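You operate a simulated robot arm through the tools that you are given. There is no shell and no other tool. Be economical: measure what you need, move in short steps, check, and stop when the job is done.

Carry out the task below with a simulated robot arm. There is one attempt and no reset: what you move stays moved.

TASK
Put the 29 gauge block from the top of the press bench on the ply block there and the 72 gauge block on the packer there.
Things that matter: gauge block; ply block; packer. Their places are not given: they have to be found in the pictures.

It is judged by the outcome, as a careful person would: the job done as asked, and still so three seconds after it is handed in. It fails if anything else is knocked over, pushed out of place, dropped, spilled or broken.

THE ROBOT
A 7-joint arm with a two-finger parallel gripper, fixed in place. Base frame: the origin is at the foot of the arm, x ahead of it, y to its left, z up; the work surface is at about z = 0. Lengths are in m, angles in degrees, forces in N, time in s.
With the tool pointing down near the work surface it reaches from about 0.24 to 0.62 m from the base axis. Its first joint turns from -66.0 to 66.0 degrees. Payload 2.6 kg.
Tool frame: the origin (TCP) lies between the finger pads and is the grasp point; the fingertips stand 0.03 m ahead of it; z points along the fingers, y is the line along which they close. The gripper opens to 0.094 m. The fingers are 0.028 m wide and 0.01 m thick; the gripper's body (0.05 by 0.096 m) begins 0.055 m behind the TCP.
Orientation is that of the tool frame in the base frame, as a unit quaternion [w, x, y, z]. With the fingers straight down and closing along the base's y, the tool's x points along the base's -x, its y along +y and its z along -z.

THE INTERFACE
- The arm moves only by the tool play_rows. Its argument "commands" is a list that holds one entry, the list of rows, each a list of 7 numbers: the shift along the tool's x, y, z in units of 40 mm (1.0 is 40 mm), then the turn, a rotation vector about the tool's x, y, z in units of 4 degrees (1.0 is 4 degrees), then the closure, from 0 (fully open) to 1 (shut). In form: [[[dx, dy, dz, wx, wy, wz, grip], ...]]. A call has 1 to 10 rows; each row shifts and turns the commanded pose from where the row before left it, along the tool's axes as they then stand. A call with a number of a shift or a turn outside -1 to 1 is refused whole. A row lasts 0.2 s, in which the tool goes at most 0.05 m and 8.6 degrees; a call with a longer step from one row to the next is refused whole, and so is a gripper value outside its range. A pose out of reach is approached as far as the arm can. The call stops where the force on the tool passes 40 N (or 10 N more than at its start, if that is more) or the arm is blocked; 0.2 s more then pass. The fingers move at their own pace (about 0.072 m/s each) and stop on an object; they squeeze with about 24 N. The grip force told is the motor's: it shows also when the fingers shut on nothing. Time passes only in rows, and 0.2 s behind the last, so rows that do not move let the fingers close. It gives the time, the measured TCP pose, the force on the tool (base axes), the opening and the grip force at its end, in the units of the frame above (readings bear some noise).
- Cameras (640 x 400 px; columns grow to the right, rows downward): "scene" is fixed at [0.0305, 0.439, 0.559]; the picture's right is [-0.70, -0.72, 0.00], its down [-0.45, 0.43, -0.78] and it looks along [0.56, -0.55, -0.62] (base axes); focal length 324 px, centre (320, 200). "wrist" rides on the gripper at [-0.037, 0, -0.058] in the tool frame; the picture's right is [0.00, -1.00, 0.00], its down [0.97, 0.00, -0.24] and it looks along [0.24, 0.00, 0.97] (tool axes); focal length 218 px, centre (320, 200).
- capture(camera): a new picture of that camera. No time passes.
- locate(camera, pixels): for up to 12 pixels [column, row] of the newest picture of that camera ("zoom" is the newest enlarged one), the place [x, y, z] in the base frame of the surface seen there, good to about 0.002 m, but the place of the scene camera against the robot may be out by one fixed shift of up to 0.012 m in any direction. No time passes.
- enlarge(camera, box): a new picture of the part [left, top, right, bottom] of that camera's present view, enlarged. No time passes.
- close_job(): hands the job in; it is judged then, once.

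Work in short steps. Measure before you move; look again where a grasp or a placing could have gone wrong, and mend it. You have 60 turns and 26 pictures in all, the two below and enlarged ones among them. Open the gripper and draw the arm clear of the work before you hand the job in, unless the task says otherwise; then end with one line.

The tools are called after ">>>" as name(argument=value, ...) on one line, values as JSON. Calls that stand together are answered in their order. play_rows: Moves the arm, as the interface text tells. Its arguments: {"type":"object","properties":{"commands":{"type":"array"}},"required":["commands"]} The other tools are called the same way: capture (camera) takes a picture; locate (camera, pixels) gives the place of the surface under pixels of a picture; enlarge (camera, box) takes an enlarged picture of a part of a camera's view; close_job () hands the job in.

At the start:

```text
clock: 0.0
tcp_pos: [0.3624, 0.2174, 0.3114]
tcp_rot: [0.0, 0.0, 1.0, 0.0]
ft_force: [-0.2, 0.1, 1.4]
grip_width: 0.094
finger_force: 0.1
```

scene: 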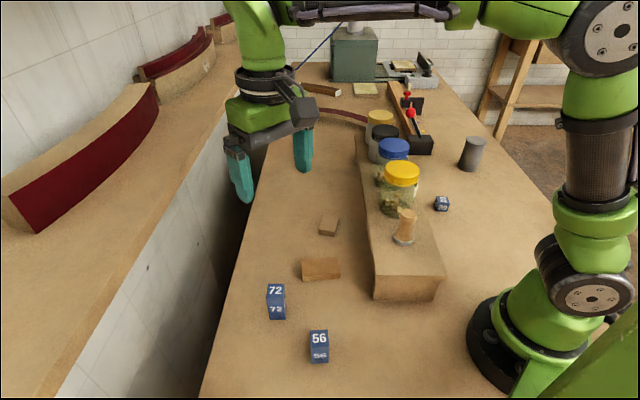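
wrist: 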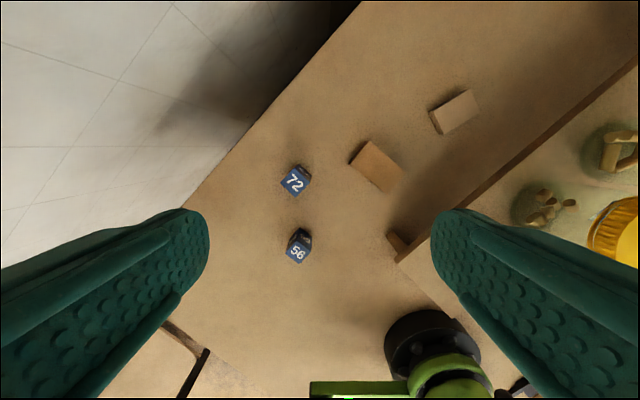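

The picture shows blocks 72 (276,300), 56 (319,345), a third at (442,203), and two wooden pieces at (329,225) and (321,269). I enlarge to identify them.

>>> enlarge(camera="scene", box=[400, 160, 500, 222])

>>> enlarge(camera="scene", box=[240, 200, 400, 300])

>>> locate(camera="scene", pixels=[[442, 200], [276, 290], [319, 338], [329, 219], [321, 263], [321, 275], [329, 232], [405, 215], [410, 280], [400, 170], [350, 350], [460, 220]])

>>> locate(camera="wrist", pixels=[[294, 182], [297, 253], [375, 167], [455, 112], [350, 163], [370, 142], [403, 170], [384, 191], [430, 113], [470, 91], [479, 110], [440, 133]])

```text
6.40 times, centred on (450, 191) of scene
```

zoom: 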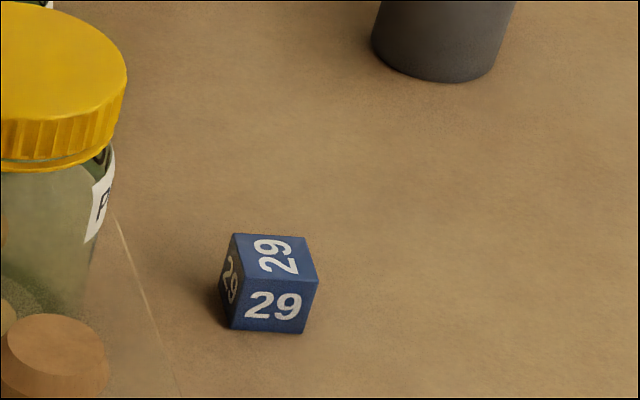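

```text
4.00 times, centred on (320, 250) of scene
```

zoom: 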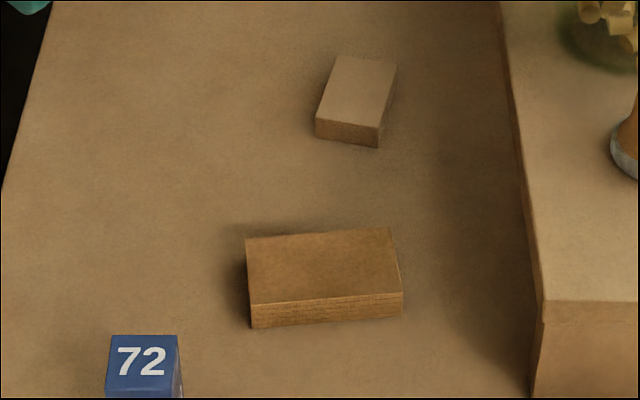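

```text
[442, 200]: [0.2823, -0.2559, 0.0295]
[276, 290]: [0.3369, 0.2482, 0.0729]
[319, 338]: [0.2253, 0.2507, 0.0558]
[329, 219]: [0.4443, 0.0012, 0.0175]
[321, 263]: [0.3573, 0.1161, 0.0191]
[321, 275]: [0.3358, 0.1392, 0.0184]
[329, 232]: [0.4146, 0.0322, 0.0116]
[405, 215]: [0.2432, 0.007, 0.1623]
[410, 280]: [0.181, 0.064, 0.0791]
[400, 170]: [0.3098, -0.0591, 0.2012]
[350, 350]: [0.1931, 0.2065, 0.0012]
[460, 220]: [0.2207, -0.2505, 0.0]
```

```text
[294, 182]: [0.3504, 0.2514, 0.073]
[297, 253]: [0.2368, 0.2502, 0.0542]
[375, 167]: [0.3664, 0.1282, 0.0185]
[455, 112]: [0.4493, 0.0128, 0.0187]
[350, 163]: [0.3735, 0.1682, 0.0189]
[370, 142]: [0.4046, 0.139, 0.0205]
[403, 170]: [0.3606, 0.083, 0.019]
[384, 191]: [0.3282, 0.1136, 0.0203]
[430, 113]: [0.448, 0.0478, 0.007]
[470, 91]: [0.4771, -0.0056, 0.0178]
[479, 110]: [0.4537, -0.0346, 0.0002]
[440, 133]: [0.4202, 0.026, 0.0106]
```

I check 72/56 more closely, and the two wooden pieces.

>>> enlarge(camera="scene", box=[250, 275, 346, 371])

>>> enlarge(camera="scene", box=[300, 60, 460, 160])

>>> enlarge(camera="wrist", box=[270, 80, 490, 270])

```text
4.17 times, centred on (298, 323) of scene
```

zoom: 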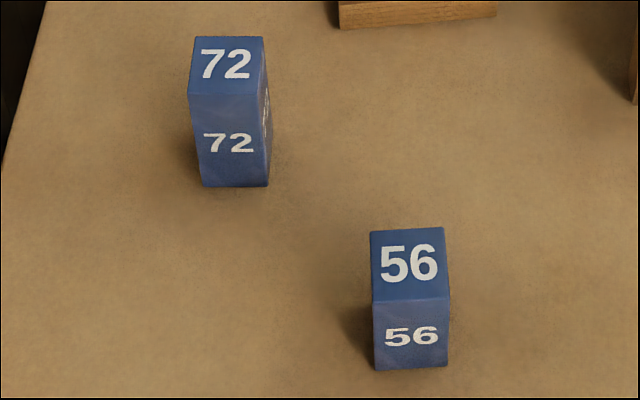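

```text
4.00 times, centred on (380, 110) of scene
```

zoom: 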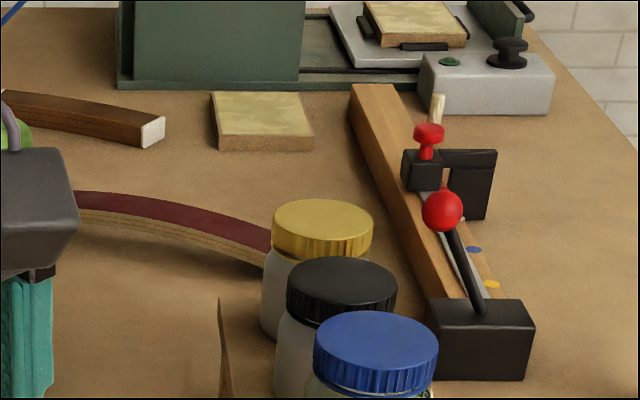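

```text
2.11 times, centred on (380, 175) of wrist
```

zoom: 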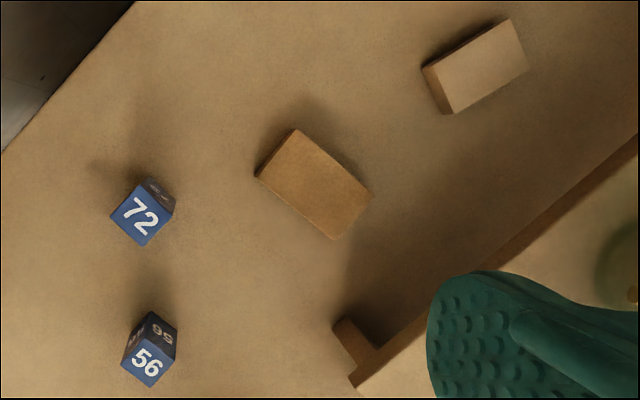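

Blocks are upright with heights of roughly 72/56/29 mm. Locate top corners in the wrist zoom and, for reference, the shelf height.

>>> locate(camera="zoom", pixels=[[112, 215], [133, 186], [171, 213], [148, 244], [140, 214], [436, 64], [509, 22], [525, 68], [455, 110], [298, 132], [370, 195], [335, 237]])

>>> locate(camera="scene", pixels=[[269, 284], [289, 284], [291, 296], [279, 296], [337, 215], [350, 216], [436, 198], [448, 198], [449, 202], [437, 202], [442, 208], [368, 270]])

```text
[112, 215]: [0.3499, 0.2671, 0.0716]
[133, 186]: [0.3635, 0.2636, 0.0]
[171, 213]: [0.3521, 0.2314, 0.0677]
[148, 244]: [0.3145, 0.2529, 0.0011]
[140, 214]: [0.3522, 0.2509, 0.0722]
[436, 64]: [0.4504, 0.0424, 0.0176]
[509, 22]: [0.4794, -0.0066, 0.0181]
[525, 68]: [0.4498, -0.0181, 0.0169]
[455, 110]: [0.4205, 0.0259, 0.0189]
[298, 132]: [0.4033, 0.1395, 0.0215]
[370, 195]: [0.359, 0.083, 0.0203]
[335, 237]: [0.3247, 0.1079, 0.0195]
```

```text
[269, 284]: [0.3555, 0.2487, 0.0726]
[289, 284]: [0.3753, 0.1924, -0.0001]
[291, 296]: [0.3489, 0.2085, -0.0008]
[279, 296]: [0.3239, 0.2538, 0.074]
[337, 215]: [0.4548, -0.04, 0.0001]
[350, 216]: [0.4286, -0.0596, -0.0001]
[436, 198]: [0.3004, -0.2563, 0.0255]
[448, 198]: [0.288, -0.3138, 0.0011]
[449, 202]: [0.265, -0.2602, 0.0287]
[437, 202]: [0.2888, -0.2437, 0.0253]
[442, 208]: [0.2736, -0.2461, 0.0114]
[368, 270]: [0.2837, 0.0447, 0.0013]
```

Move above the 72 block for a closer view.

>>> play_rows(commands=[[[0.1, 0.28, 0.8, 0, 0, 0, 0], [0.1, 0.28, 0.8, 0, 0, 0, 0], [0.1, 0.26, 0.8, 0, 0, 0, 0], [0, 0, 0, 0, 0, 0, 0]]])

>>> enlarge(camera="wrist", box=[220, 100, 420, 250])

```text
clock: 1.0
tcp_pos: [0.3492, 0.2524, 0.2137]
tcp_rot: [0.0, 0.001, 1.0, 0.001]
ft_force: [-0.4, 0.5, 0.2]
grip_width: 0.0939
finger_force: 0.2
```

```text
2.67 times, centred on (320, 175) of wrist
```

zoom: 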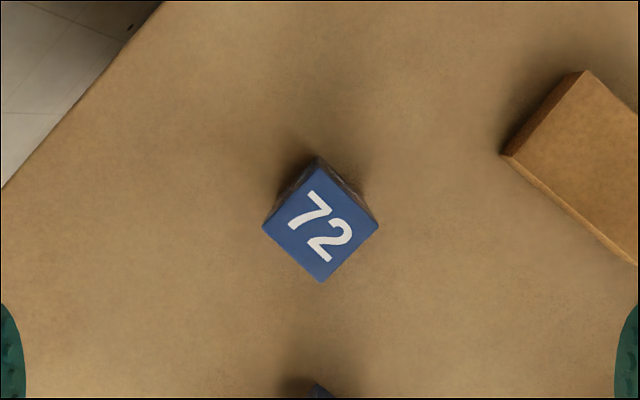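

The block edges are at 45°. Check obstacles (jars, shelf edge) and top corners before rotating.

>>> locate(camera="zoom", pixels=[[268, 227], [320, 172], [372, 226], [322, 276], [320, 225], [508, 153], [586, 76], [632, 260]])

>>> locate(camera="scene", pixels=[[393, 147], [383, 131], [380, 117], [402, 172], [376, 274], [370, 240], [364, 200], [360, 160], [384, 174], [406, 95], [373, 300], [362, 205]])

```text
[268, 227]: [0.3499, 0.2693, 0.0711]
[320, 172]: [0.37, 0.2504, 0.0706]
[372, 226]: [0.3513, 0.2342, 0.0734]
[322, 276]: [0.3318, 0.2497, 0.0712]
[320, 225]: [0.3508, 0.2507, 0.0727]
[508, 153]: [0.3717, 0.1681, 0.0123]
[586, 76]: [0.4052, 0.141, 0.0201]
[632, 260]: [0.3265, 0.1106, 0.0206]
```

```text
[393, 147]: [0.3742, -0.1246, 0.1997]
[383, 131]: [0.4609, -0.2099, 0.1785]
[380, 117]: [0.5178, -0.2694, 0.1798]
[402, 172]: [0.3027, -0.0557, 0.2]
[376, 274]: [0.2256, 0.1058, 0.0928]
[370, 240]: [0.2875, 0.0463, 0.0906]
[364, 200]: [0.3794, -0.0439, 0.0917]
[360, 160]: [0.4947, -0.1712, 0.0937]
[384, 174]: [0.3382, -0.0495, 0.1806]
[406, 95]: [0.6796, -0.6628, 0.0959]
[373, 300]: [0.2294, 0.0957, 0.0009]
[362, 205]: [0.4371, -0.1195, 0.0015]
```

Rotate −45° about tool z (toward neutral), then correct xy.

>>> play_rows(commands=[[[0, 0, 0, 0, 0, -1, 0], [0, 0, 0, 0, 0, -1, 0], [0, 0, 0, 0, 0, -1, 0], [0, 0, 0, 0, 0, -1, 0], [0, 0, 0, 0, 0, -1, 0], [0, 0, 0, 0, 0, -1, 0], [0, 0, 0, 0, 0, -1, 0], [0, 0, 0, 0, 0, -1, 0], [0, 0, 0, 0, 0, -1, 0], [0, 0, 0, 0, 0, -1, 0]]])

>>> play_rows(commands=[[[0, -0.05, 0, 0, 0, -1, 0], [0, 0, 0.8, 0, 0, -0.25, 0], [0, 0, 0, 0, 0, 0, 0]]])

>>> enlarge(camera="wrist", box=[220, 100, 420, 250])

```text
clock: 3.2
tcp_pos: [0.349, 0.2492, 0.2152]
tcp_rot: [0.0, -0.342, 0.94, 0.0]
ft_force: [-1.4, -0.6, 0.2]
grip_width: 0.0939
finger_force: 0.1
```

```text
clock: 4.0
tcp_pos: [0.3503, 0.2471, 0.1824]
tcp_rot: [0.0, -0.383, 0.924, 0.0]
ft_force: [0.3, -0.1, -0.1]
grip_width: 0.094
finger_force: 0.1
```

```text
2.67 times, centred on (320, 175) of wrist
```

zoom: 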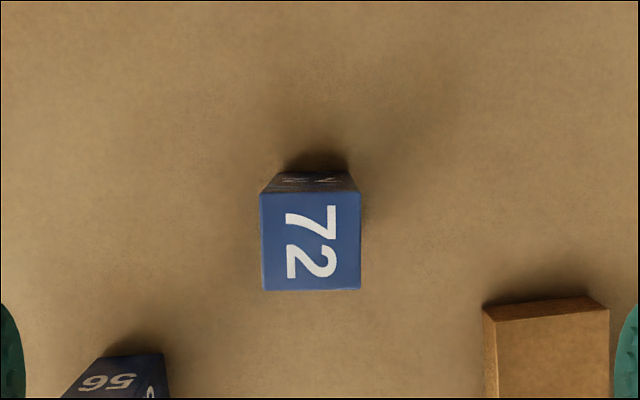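

Well aligned. Measure the top face against the present TCP.

>>> locate(camera="zoom", pixels=[[266, 243], [355, 243], [311, 198], [311, 286], [311, 243]])

>>> play_rows(commands=[[[0, 0, 0, 0, 0, 0, 0]]])

```text
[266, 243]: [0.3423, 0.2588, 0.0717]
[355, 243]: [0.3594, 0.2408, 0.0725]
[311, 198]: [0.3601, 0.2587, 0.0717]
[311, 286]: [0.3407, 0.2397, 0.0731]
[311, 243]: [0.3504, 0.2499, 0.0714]
```

```text
clock: 4.4
tcp_pos: [0.3499, 0.2468, 0.183]
tcp_rot: [0.0, -0.382, 0.924, 0.0]
ft_force: [0.6, 0.2, -0.5]
grip_width: 0.094
finger_force: 0.1
```

Correct the offset and descend to z≈0.047.

>>> play_rows(commands=[[[-0.057, 0.05, 0.85, 0, 0, 0, 0], [0, 0, 0.85, 0, 0, 0, 0], [0, 0, 0.85, 0, 0, 0, 0], [0, 0, 0.85, 0, 0, 0, 0], [0, 0, 0, 0, 0, 0, 0]]])

>>> capture(camera="wrist")

```text
clock: 5.6
tcp_pos: [0.354, 0.2491, 0.0458]
tcp_rot: [0.0, -0.383, 0.924, 0.0]
ft_force: [0.3, -0.3, 0.6]
grip_width: 0.0942
finger_force: 0.0
```

```text
16 pictures are left
```

wrist: 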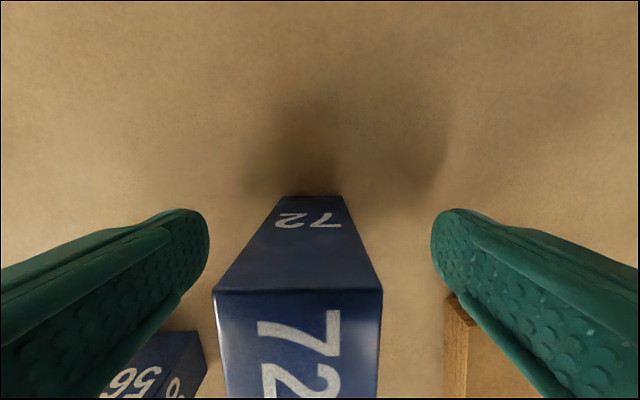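

The block is ~3 mm toward tool +y; correct, then close.

>>> play_rows(commands=[[[0.05, 0.078, 0, 0, 0, 0, 0], [0, 0, 0, 0, 0, 0, 0.3], [0, 0, 0, 0, 0, 0, 1], [0, 0, 0, 0, 0, 0, 1], [0, 0, 0, 0, 0, 0, 1], [0, 0, 0, 0, 0, 0, 1]]])

```text
clock: 7.0
tcp_pos: [0.3508, 0.2504, 0.0464]
tcp_rot: [0.0, -0.383, 0.924, 0.001]
ft_force: [0.4, 0.5, 1.7]
grip_width: 0.0342
finger_force: 24.4
```

Gripped. Lift.

>>> play_rows(commands=[[[0, 0, -0.4, 0, 0, 0, 1], [0, 0, -0.9, 0, 0, 0, 1], [0, 0, -0.9, 0, 0, 0, 1], [0, 0, -0.9, 0, 0, 0, 1], [0, 0, 0, 0, 0, 0, 1]]])

>>> capture(camera="wrist")

```text
clock: 8.2
tcp_pos: [0.3515, 0.2516, 0.1697]
tcp_rot: [0.0, -0.383, 0.924, 0.0]
ft_force: [0.2, 0.4, -1.2]
grip_width: 0.0341
finger_force: 24.2
```

```text
15 pictures are left
```

wrist: 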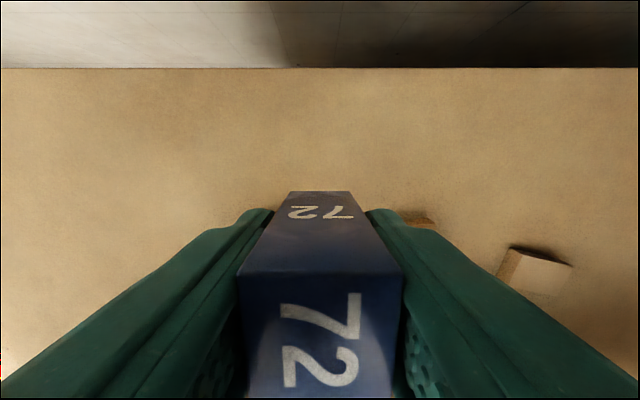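

Held well. Move to near the packer, positioned so the camera sees it past the held block.

>>> play_rows(commands=[[[0.406, -0.75, 0, 0, 0, 0, 1], [0.406, -0.75, 0, 0, 0, 0, 1], [0.406, -0.75, 0, 0, 0, 0, 1], [0.406, -0.75, 0, 0, 0, 0, 1], [0.406, -0.75, 0, 0, 0, 0, 1], [0.406, -0.75, 0, 0, 0, 0, 1], [0.406, -0.75, 0, 0, 0, 0, 1], [0.406, -0.75, 0, 0, 0, 0, 1], [0, 0, 0, 0, 0, 0, 1]]])

>>> capture(camera="wrist")

```text
clock: 10.2
tcp_pos: [0.4254, -0.0084, 0.1693]
tcp_rot: [0.0, -0.383, 0.924, 0.0]
ft_force: [0.3, -0.1, -1.3]
grip_width: 0.0342
finger_force: 24.5
```

```text
14 pictures are left
```

wrist: 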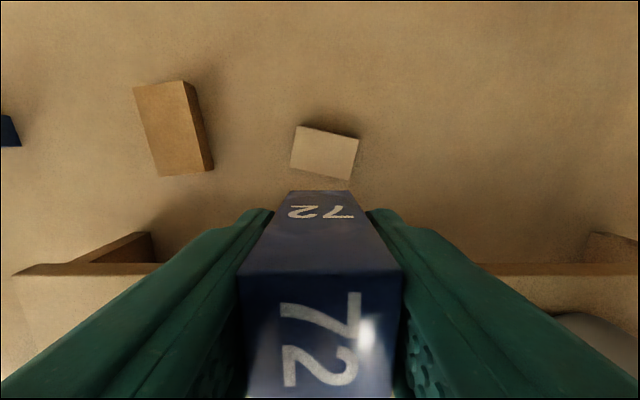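

>>> enlarge(camera="wrist", box=[270, 105, 390, 190])

```text
4.71 times, centred on (330, 148) of wrist
```

zoom: 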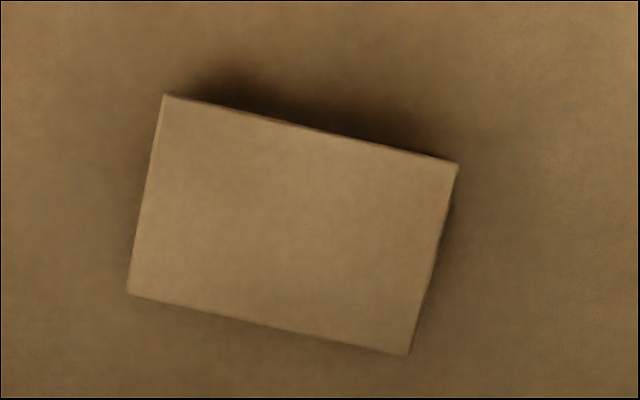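

>>> locate(camera="zoom", pixels=[[170, 101], [450, 167], [404, 347], [135, 290], [290, 225], [310, 137], [270, 318], [154, 195], [428, 255]])

>>> play_rows(commands=[[[0, 0, 0, 0, 0, 0, 1]]])

```text
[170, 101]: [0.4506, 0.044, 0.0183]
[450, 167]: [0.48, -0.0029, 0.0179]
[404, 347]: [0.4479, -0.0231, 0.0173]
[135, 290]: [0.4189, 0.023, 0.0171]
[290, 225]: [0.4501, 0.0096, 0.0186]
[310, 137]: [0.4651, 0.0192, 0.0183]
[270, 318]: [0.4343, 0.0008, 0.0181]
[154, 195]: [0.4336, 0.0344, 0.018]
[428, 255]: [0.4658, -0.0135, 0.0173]
```

```text
clock: 10.6
tcp_pos: [0.4252, -0.0081, 0.1689]
tcp_rot: [0.0, -0.383, 0.924, 0.0]
ft_force: [0.2, 0.1, -1.4]
grip_width: 0.0338
finger_force: 24.0
```

Packer centre (0.449,0.010), 13° off from the tool. Shift, rotate +13°, then descend to just above.

>>> play_rows(commands=[[[-0.37, -0.045, 0, 0, 0, 0, 1], [-0.37, -0.045, 0, 0, 0, 0, 1], [0, 0, 0, 0, 0, 1, 1], [0, 0, 0, 0, 0, 1, 1], [0, 0, 0, 0, 0, 1, 1], [0, 0, 0, 0, 0, 0.25, 1], [0, 0, 0.8, 0, 0, 0, 1], [0, 0, 0.8, 0, 0, 0, 1], [0, 0, 0.75, 0, 0, 0, 1], [0, 0, 0, 0, 0, 0, 1]]])

>>> capture(camera="scene")

```text
clock: 12.8
tcp_pos: [0.4476, 0.0095, 0.0755]
tcp_rot: [0.0, -0.275, 0.962, 0.0]
ft_force: [0.7, -0.4, -1.6]
grip_width: 0.0344
finger_force: 24.1
```

```text
12 pictures are left
```

scene: 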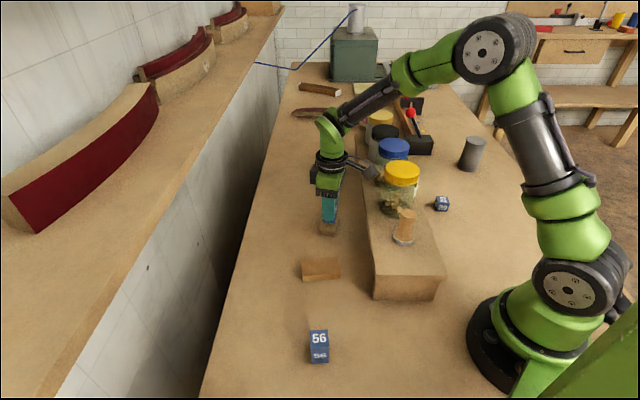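

Aligned; descend the last ~11 mm with small correction.

>>> play_rows(commands=[[[-0.04, 0, 0.1, 0, 0, 0, 1], [0, 0, 0.08, 0, 0, 0, 1], [0, 0, 0.06, 0, 0, 0, 1], [0, 0, 0, 0, 0, 0, 1]]])

>>> enlarge(camera="scene", box=[290, 180, 370, 245])

```text
clock: 13.8
tcp_pos: [0.4505, 0.0116, 0.0668]
tcp_rot: [0.001, -0.275, 0.961, 0.0]
ft_force: [-0.1, -0.5, -2.1]
grip_width: 0.0338
finger_force: 24.0
```

```text
6.15 times, centred on (330, 212) of scene
```

zoom: 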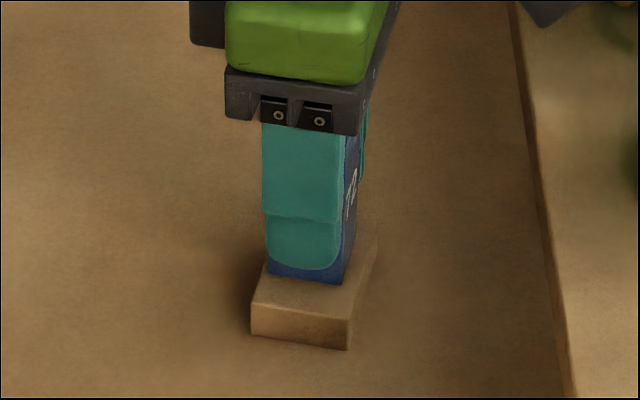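

Nearly touching; lower 1 mm at a time.

>>> play_rows(commands=[[[0.02, -0.02, 0.03, 0, 0, 0, 1], [0, 0, 0.03, 0, 0, 0, 1], [0, 0, 0, 0, 0, 0, 1]]])

```text
clock: 14.6
tcp_pos: [0.4503, 0.0092, 0.0646]
tcp_rot: [0.001, -0.275, 0.961, 0.001]
ft_force: [-2.7, -0.2, 9.3]
grip_width: 0.034
finger_force: 23.8
```

Contact (9 N up). Open slightly, then fully enough, and withdraw upward.

>>> play_rows(commands=[[[0, 0, -0.01, 0, 0, 0, 0.55], [0, 0, 0, 0, 0, 0, 0.4], [0, 0, 0, 0, 0, 0, 0.3], [0, 0, 0, 0, 0, 0, 0.3], [0, 0, -0.5, 0, 0, 0, 0.3], [0, 0, -0.9, 0, 0, 0, 0.3], [0, 0, -0.9, 0, 0, 0, 0.3], [0, 0, -0.9, 0, 0, 0, 0.3], [0, 0, -0.9, 0, 0, 0, 0.3], [0, 0, 0, 0, 0, 0, 0.3]]])

>>> capture(camera="wrist")

>>> capture(camera="scene")

```text
clock: 16.8
tcp_pos: [0.4506, 0.0072, 0.2299]
tcp_rot: [0.0, -0.276, 0.961, 0.0]
ft_force: [-1.2, 0.8, -0.3]
grip_width: 0.0658
finger_force: 0.1
```

```text
10 pictures are left
```

wrist: 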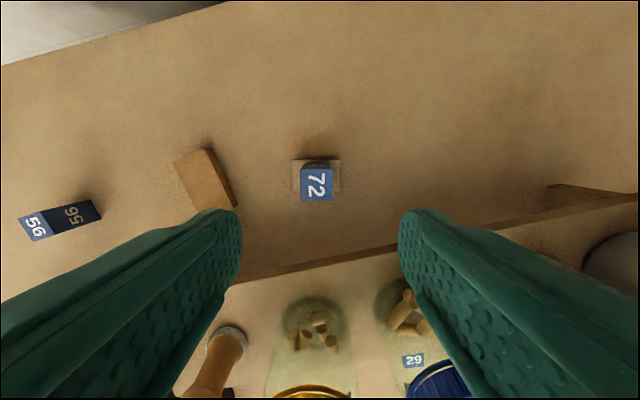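

```text
9 pictures are left
```

scene: 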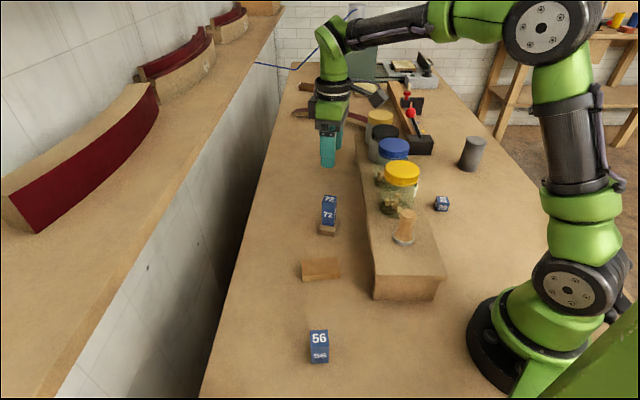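

72 is standing on the packer. Now measure the 29 block and the shelf's far edge around it.

>>> locate(camera="wrist", pixels=[[404, 354], [425, 354], [413, 361], [403, 366], [424, 366], [316, 184], [300, 195]])

>>> locate(camera="scene", pixels=[[442, 200], [329, 198], [430, 220], [420, 198], [445, 265], [436, 275], [432, 230], [425, 200], [472, 140], [418, 190]])

>>> enlarge(camera="scene", box=[340, 150, 500, 310])

```text
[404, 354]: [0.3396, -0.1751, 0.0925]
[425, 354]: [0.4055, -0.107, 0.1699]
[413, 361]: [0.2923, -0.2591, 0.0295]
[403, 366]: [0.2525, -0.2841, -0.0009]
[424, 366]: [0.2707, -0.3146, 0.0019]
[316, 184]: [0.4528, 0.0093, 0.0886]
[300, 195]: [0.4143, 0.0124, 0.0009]
```

```text
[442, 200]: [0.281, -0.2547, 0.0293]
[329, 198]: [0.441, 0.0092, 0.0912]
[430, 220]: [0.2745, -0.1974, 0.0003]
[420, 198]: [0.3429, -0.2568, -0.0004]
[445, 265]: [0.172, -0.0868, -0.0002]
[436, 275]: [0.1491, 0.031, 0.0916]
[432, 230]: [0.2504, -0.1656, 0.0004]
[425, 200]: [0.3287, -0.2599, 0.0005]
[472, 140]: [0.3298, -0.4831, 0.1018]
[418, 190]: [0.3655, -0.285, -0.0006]
```

```text
2.50 times, centred on (420, 230) of scene
```

zoom: 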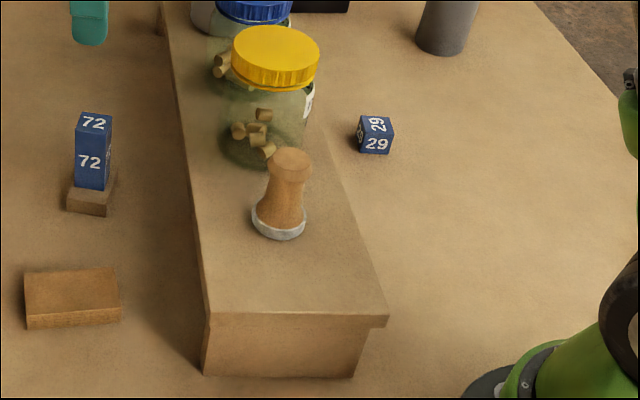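

>>> locate(camera="zoom", pixels=[[378, 310], [352, 250], [338, 212], [322, 170], [363, 117], [387, 119], [391, 135], [361, 136], [376, 126], [290, 160], [447, 45]])

```text
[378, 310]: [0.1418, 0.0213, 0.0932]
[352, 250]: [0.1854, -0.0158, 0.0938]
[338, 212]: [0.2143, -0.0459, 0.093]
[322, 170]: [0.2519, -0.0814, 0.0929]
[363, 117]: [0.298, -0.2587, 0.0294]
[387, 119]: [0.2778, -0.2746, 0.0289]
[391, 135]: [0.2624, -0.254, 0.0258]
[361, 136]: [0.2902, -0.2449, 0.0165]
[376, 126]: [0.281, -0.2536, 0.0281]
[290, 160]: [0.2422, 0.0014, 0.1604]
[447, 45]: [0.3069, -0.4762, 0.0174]
```

The shelf is ~0.10 m from block 29, so there is room. Rise above the jars and translate over to it.

>>> play_rows(commands=[[[0, 0, -0.9, 0, 0, 0, 0.3], [0, 0, -0.9, 0, 0, 0, 0.3], [0.863, -0.441, 0, 0, 0, 0, 0.2], [0.863, -0.441, 0, 0, 0, 0, 0.2], [0.863, -0.441, 0, 0, 0, 0, 0.1], [0.863, -0.441, 0, 0, 0, 0, 0], [0.863, -0.441, 0, 0, 0, 0, 0], [0.863, -0.441, 0, 0, 0, 0, 0], [0.863, -0.441, 0, 0, 0, 0, 0], [0.863, -0.441, 0, 0, 0, 0, 0]]])

>>> play_rows(commands=[[[0, 0, 0, 0, 0, 1, 0], [0, 0, 0, 0, 0, 1, 0], [0, 0, 0, 0, 0, 1, 0], [0, 0, 0, 0, 0, 1, 0], [0, 0, 0, 0, 0, 1, 0], [0, 0, 0, 0, 0, 1, 0], [0, 0, 0, 0, 0, 1, 0], [0, 0, 0, 0, 0, 1, 0], [0, 0, 0, 0, 0, 1, 0], [0, 0, 0, 0, 0, 1, 0]]])

>>> play_rows(commands=[[[0, 0, 0, 0, 0, 1, 0], [0, 0, 0, 0, 0, 1, 0], [0, 0, 0, 0, 0, 1, 0], [0, 0, 0, 0, 0, 1, 0], [0, 0, 0, 0, 0, 1, 0], [0, 0, 0, 0, 0, 1, 0], [0, 0, 0, 0, 0, 1, 0], [0, 0, 0, 0, 0, 1, 0], [0, 0, 0, 0, 0, 1, 0], [0, 0, 0, 0, 0, 1, 0]]])

>>> capture(camera="wrist")

```text
clock: 19.0
tcp_pos: [0.2899, -0.2579, 0.3027]
tcp_rot: [0.0, -0.275, 0.961, -0.001]
ft_force: [-0.4, 0.0, 0.4]
grip_width: 0.0937
finger_force: 0.0
```

```text
clock: 21.2
tcp_pos: [0.2911, -0.2565, 0.3016]
tcp_rot: [0.0, 0.071, 0.998, 0.0]
ft_force: [-0.2, -0.6, 0.3]
grip_width: 0.0938
finger_force: 0.1
```

```text
clock: 23.4
tcp_pos: [0.2906, -0.258, 0.3005]
tcp_rot: [0.0, 0.407, 0.914, 0.0]
ft_force: [0.2, -0.1, 0.1]
grip_width: 0.0938
finger_force: 0.1
```

```text
7 pictures are left
```

wrist: 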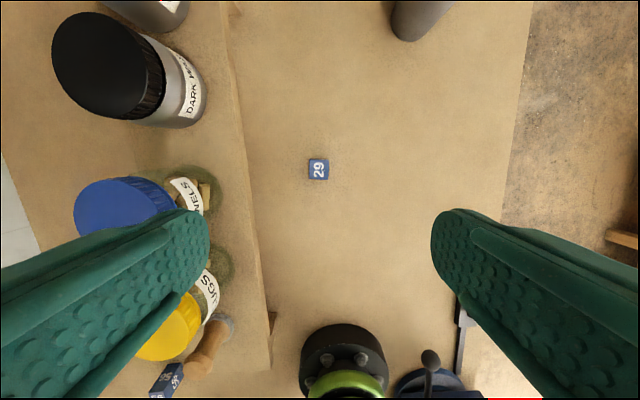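

Block 29 is at (319,169), almost aligned. Descend to z≈0.14 and look closer.

>>> play_rows(commands=[[[0, 0, 0.8, 0, 0, 0, 0], [0, 0, 0.8, 0, 0, 0, 0], [0, 0, 0.8, 0, 0, 0, 0], [0, 0, 0.8, 0, 0, 0, 0], [0, 0, 0.8, 0, 0, 0, 0], [0, 0, 0, 0, 0, 0, 0]]])

>>> enlarge(camera="wrist", box=[260, 130, 380, 205])

>>> locate(camera="zoom", pixels=[[320, 200], [320, 250], [320, 300], [270, 250], [370, 250]])

```text
clock: 24.8
tcp_pos: [0.2944, -0.2569, 0.1384]
tcp_rot: [-0.001, 0.407, 0.913, 0.0]
ft_force: [-0.7, -0.9, -1.0]
grip_width: 0.0941
finger_force: 0.0
```

```text
5.33 times, centred on (320, 168) of wrist
```

zoom: 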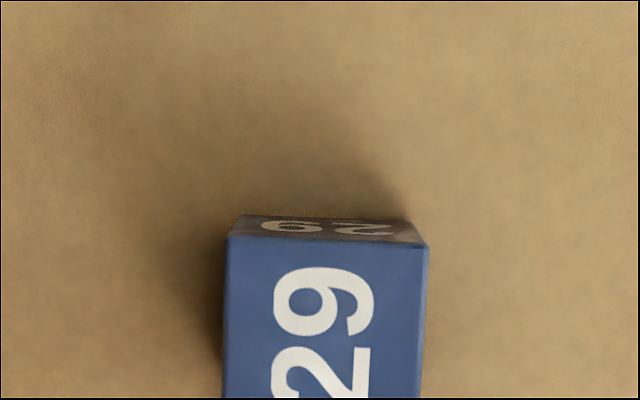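

```text
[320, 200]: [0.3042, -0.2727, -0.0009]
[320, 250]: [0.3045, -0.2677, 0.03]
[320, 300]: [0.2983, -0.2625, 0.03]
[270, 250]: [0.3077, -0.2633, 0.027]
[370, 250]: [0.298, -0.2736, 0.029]
```

Rotate +2.6°, correct ~1.6 mm, and descend to z≈0.034.

>>> play_rows(commands=[[[-0.04, -0.018, 0.5, 0, 0, 0.65, 0], [0, 0, 0.7, 0, 0, 0, 0], [0, 0, 0.7, 0, 0, 0, 0], [0, 0, 0.45, 0, 0, 0, 0], [0, 0, 0.2, 0, 0, 0, 0], [0, 0, 0, 0, 0, 0, 0], [0, 0, 0, 0, 0, 0, 0]]])

>>> capture(camera="wrist")

```text
clock: 26.4
tcp_pos: [0.292, -0.257, 0.038]
tcp_rot: [0.0, 0.427, 0.904, 0.001]
ft_force: [-0.7, 0.7, 0.0]
grip_width: 0.0937
finger_force: 0.0
```

```text
5 pictures are left
```

wrist: 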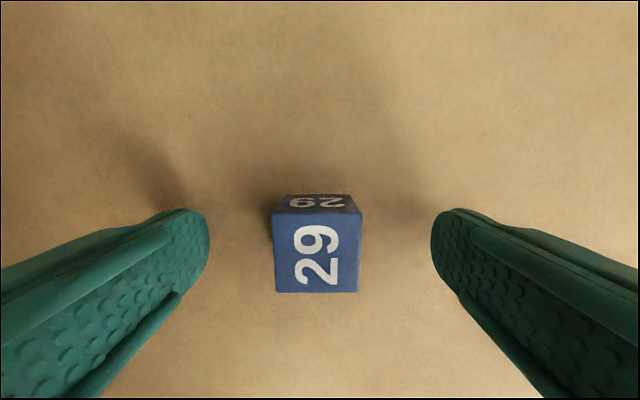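

Nicely centred; small correction, 3 mm lower, close and lift.

>>> play_rows(commands=[[[-0.08, 0.03, 0.07, 0, 0, 0, 0], [0, 0, 0, 0, 0, 0, 0.3], [0, 0, 0, 0, 0, 0, 1], [0, 0, 0, 0, 0, 0, 1], [0, 0, 0, 0, 0, 0, 1], [0, 0, 0, 0, 0, 0, 1]]])

>>> play_rows(commands=[[[0, 0, -0.4, 0, 0, 0, 1], [0, 0, -0.9, 0, 0, 0, 1], [0, 0, -0.9, 0, 0, 0, 1], [0, 0, -0.9, 0, 0, 0, 1], [0, 0, -0.9, 0, 0, 0, 1], [0, 0, -0.9, 0, 0, 0, 1], [0, 0, -0.9, 0, 0, 0, 1], [0, 0, -0.9, 0, 0, 0, 1], [0, 0, 0, 0, 0, 0, 1]]])

```text
clock: 27.8
tcp_pos: [0.2945, -0.2598, 0.0348]
tcp_rot: [-0.001, 0.428, 0.904, -0.001]
ft_force: [0.0, 0.2, 0.4]
grip_width: 0.0292
finger_force: 23.7
```

```text
clock: 29.8
tcp_pos: [0.2943, -0.2618, 0.3048]
tcp_rot: [0.0, 0.427, 0.904, 0.0]
ft_force: [-0.5, 0.7, -0.6]
grip_width: 0.0294
finger_force: 24.4
```

Held (29 mm). Carry over, above the jars, to the ply block.

>>> play_rows(commands=[[[0.632, 0.752, 0, 0, 0, 0, 1], [0.632, 0.752, 0, 0, 0, 0, 1], [0.632, 0.752, 0, 0, 0, 0, 1], [0.632, 0.752, 0, 0, 0, 0, 1], [0.632, 0.752, 0, 0, 0, 0, 1], [0.632, 0.752, 0, 0, 0, 0, 1], [0.632, 0.752, 0, 0, 0, 0, 1], [0.632, 0.752, 0, 0, 0, 0, 1], [0.632, 0.752, 0, 0, 0, 0, 1], [0.632, 0.752, 0, 0, 0, 0, 1]]])

>>> play_rows(commands=[[[0, 0, 0.9, 0, 0, -1, 1], [0, 0, 0.9, 0, 0, -1, 1], [0, 0, 0.9, 0, 0, -0.9, 1], [0, 0, 0, 0, 0, 0, 1], [0, 0, 0, 0, 0, 0, 1]]])

>>> enlarge(camera="wrist", box=[240, 110, 400, 210])

```text
clock: 32.0
tcp_pos: [0.3679, 0.1274, 0.3044]
tcp_rot: [-0.001, 0.428, 0.904, 0.0]
ft_force: [-0.3, 0.3, 0.0]
grip_width: 0.0292
finger_force: 23.9
```

```text
clock: 33.2
tcp_pos: [0.3681, 0.1272, 0.1983]
tcp_rot: [0.0, 0.334, 0.942, -0.001]
ft_force: [-0.1, -0.7, -1.5]
grip_width: 0.0294
finger_force: 23.7
```

```text
4.00 times, centred on (320, 160) of wrist
```

zoom: 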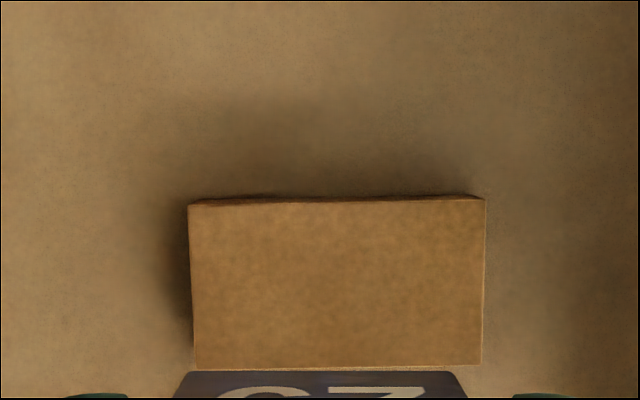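

>>> locate(camera="zoom", pixels=[[195, 212], [479, 204], [477, 358], [203, 363], [338, 284]])

>>> play_rows(commands=[[[0, 0, 0, 0, 0, 0, 1]]])

```text
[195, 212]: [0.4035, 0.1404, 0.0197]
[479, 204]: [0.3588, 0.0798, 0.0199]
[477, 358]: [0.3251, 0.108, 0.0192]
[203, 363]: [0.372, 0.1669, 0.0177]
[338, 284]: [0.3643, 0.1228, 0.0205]
```

```text
clock: 33.6
tcp_pos: [0.3684, 0.1261, 0.1976]
tcp_rot: [0.001, 0.334, 0.942, 0.0]
ft_force: [-0.7, 0.5, -2.2]
grip_width: 0.0293
finger_force: 24.0
```

Aligned; shift −4.5 mm in tool y and descend to just above.

>>> play_rows(commands=[[[0.02, -0.115, 0.6, 0, 0, 0, 1], [0, 0, 0.9, 0, 0, 0, 1], [0, 0, 0.9, 0, 0, 0, 1], [0, 0, 0.7, 0, 0, 0, 1], [0, 0, 0.3, 0, 0, 0, 1], [0, 0, 0, 0, 0, 0, 1], [0, 0, 0, 0, 0, 0, 1]]])

```text
clock: 35.2
tcp_pos: [0.3635, 0.1216, 0.0613]
tcp_rot: [-0.001, 0.334, 0.943, 0.001]
ft_force: [0.1, 0.7, -1.1]
grip_width: 0.0293
finger_force: 23.8
```

>>> play_rows(commands=[[[0, 0.03, 0.06, 0, 0, 0, 1], [0, 0, 0.05, 0, 0, 0, 1], [0, 0, 0.04, 0, 0, 0, 1], [0, 0, 0, 0, 0, 0, 1]]])

```text
clock: 36.2
tcp_pos: [0.3647, 0.1219, 0.0569]
tcp_rot: [0.0, 0.333, 0.943, 0.0]
ft_force: [-1.2, -1.5, 8.3]
grip_width: 0.0293
finger_force: 24.3
```

Contact felt (8 N). Release, with a tiny relief, and lift clear.

>>> play_rows(commands=[[[0, 0, -0.01, 0, 0, 0, 0.6], [0, 0, 0, 0, 0, 0, 0.45], [0, 0, 0, 0, 0, 0, 0.35], [0, 0, 0, 0, 0, 0, 0.3], [0, 0, -0.5, 0, 0, 0, 0.3], [0, 0, -0.9, 0, 0, 0, 0.3], [0, 0, -0.9, 0, 0, 0, 0.2], [0, 0, -0.9, 0, 0, 0, 0.1], [0, 0, -0.9, 0, 0, 0, 0], [0, 0, -0.9, 0, 0, 0, 0]]])

>>> capture(camera="wrist")

>>> enlarge(camera="scene", box=[250, 160, 470, 370])

```text
clock: 38.4
tcp_pos: [0.365, 0.1243, 0.2551]
tcp_rot: [0.001, 0.334, 0.943, -0.001]
ft_force: [-0.6, -0.8, 0.3]
grip_width: 0.0942
finger_force: 0.1
```

```text
3 pictures are left
```

wrist: 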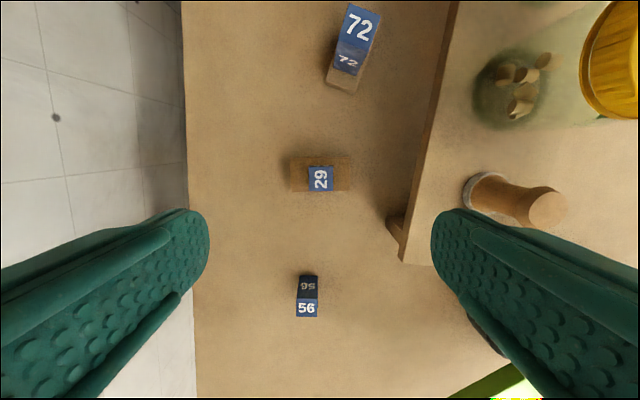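

```text
1.90 times, centred on (360, 265) of scene
```

zoom: 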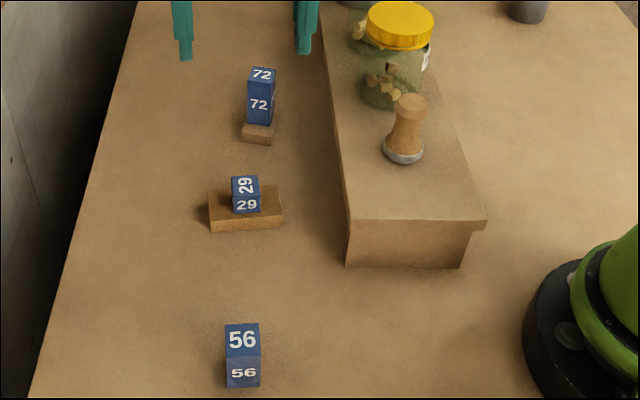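

Both blocks are on their targets; 29 seems off-centre on the ply, so I check it closely.

>>> enlarge(camera="scene", box=[290, 235, 354, 290])

```text
7.27 times, centred on (322, 262) of scene
```

zoom: 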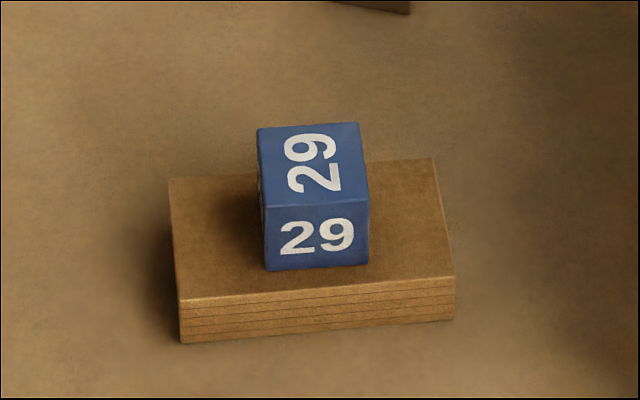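

Both requested blocks are in place: 29 sits flat and fully supported on the ply block, and 72 stands on the packer. The gripper is open and clear, so I hand the job in.

>>> close_job()

```text
The job is handed in.
```

The 29 gauge block is on the ply block and the 72 gauge block is on the packer; in the last pictures both stood upright and nothing else had been knocked or moved.
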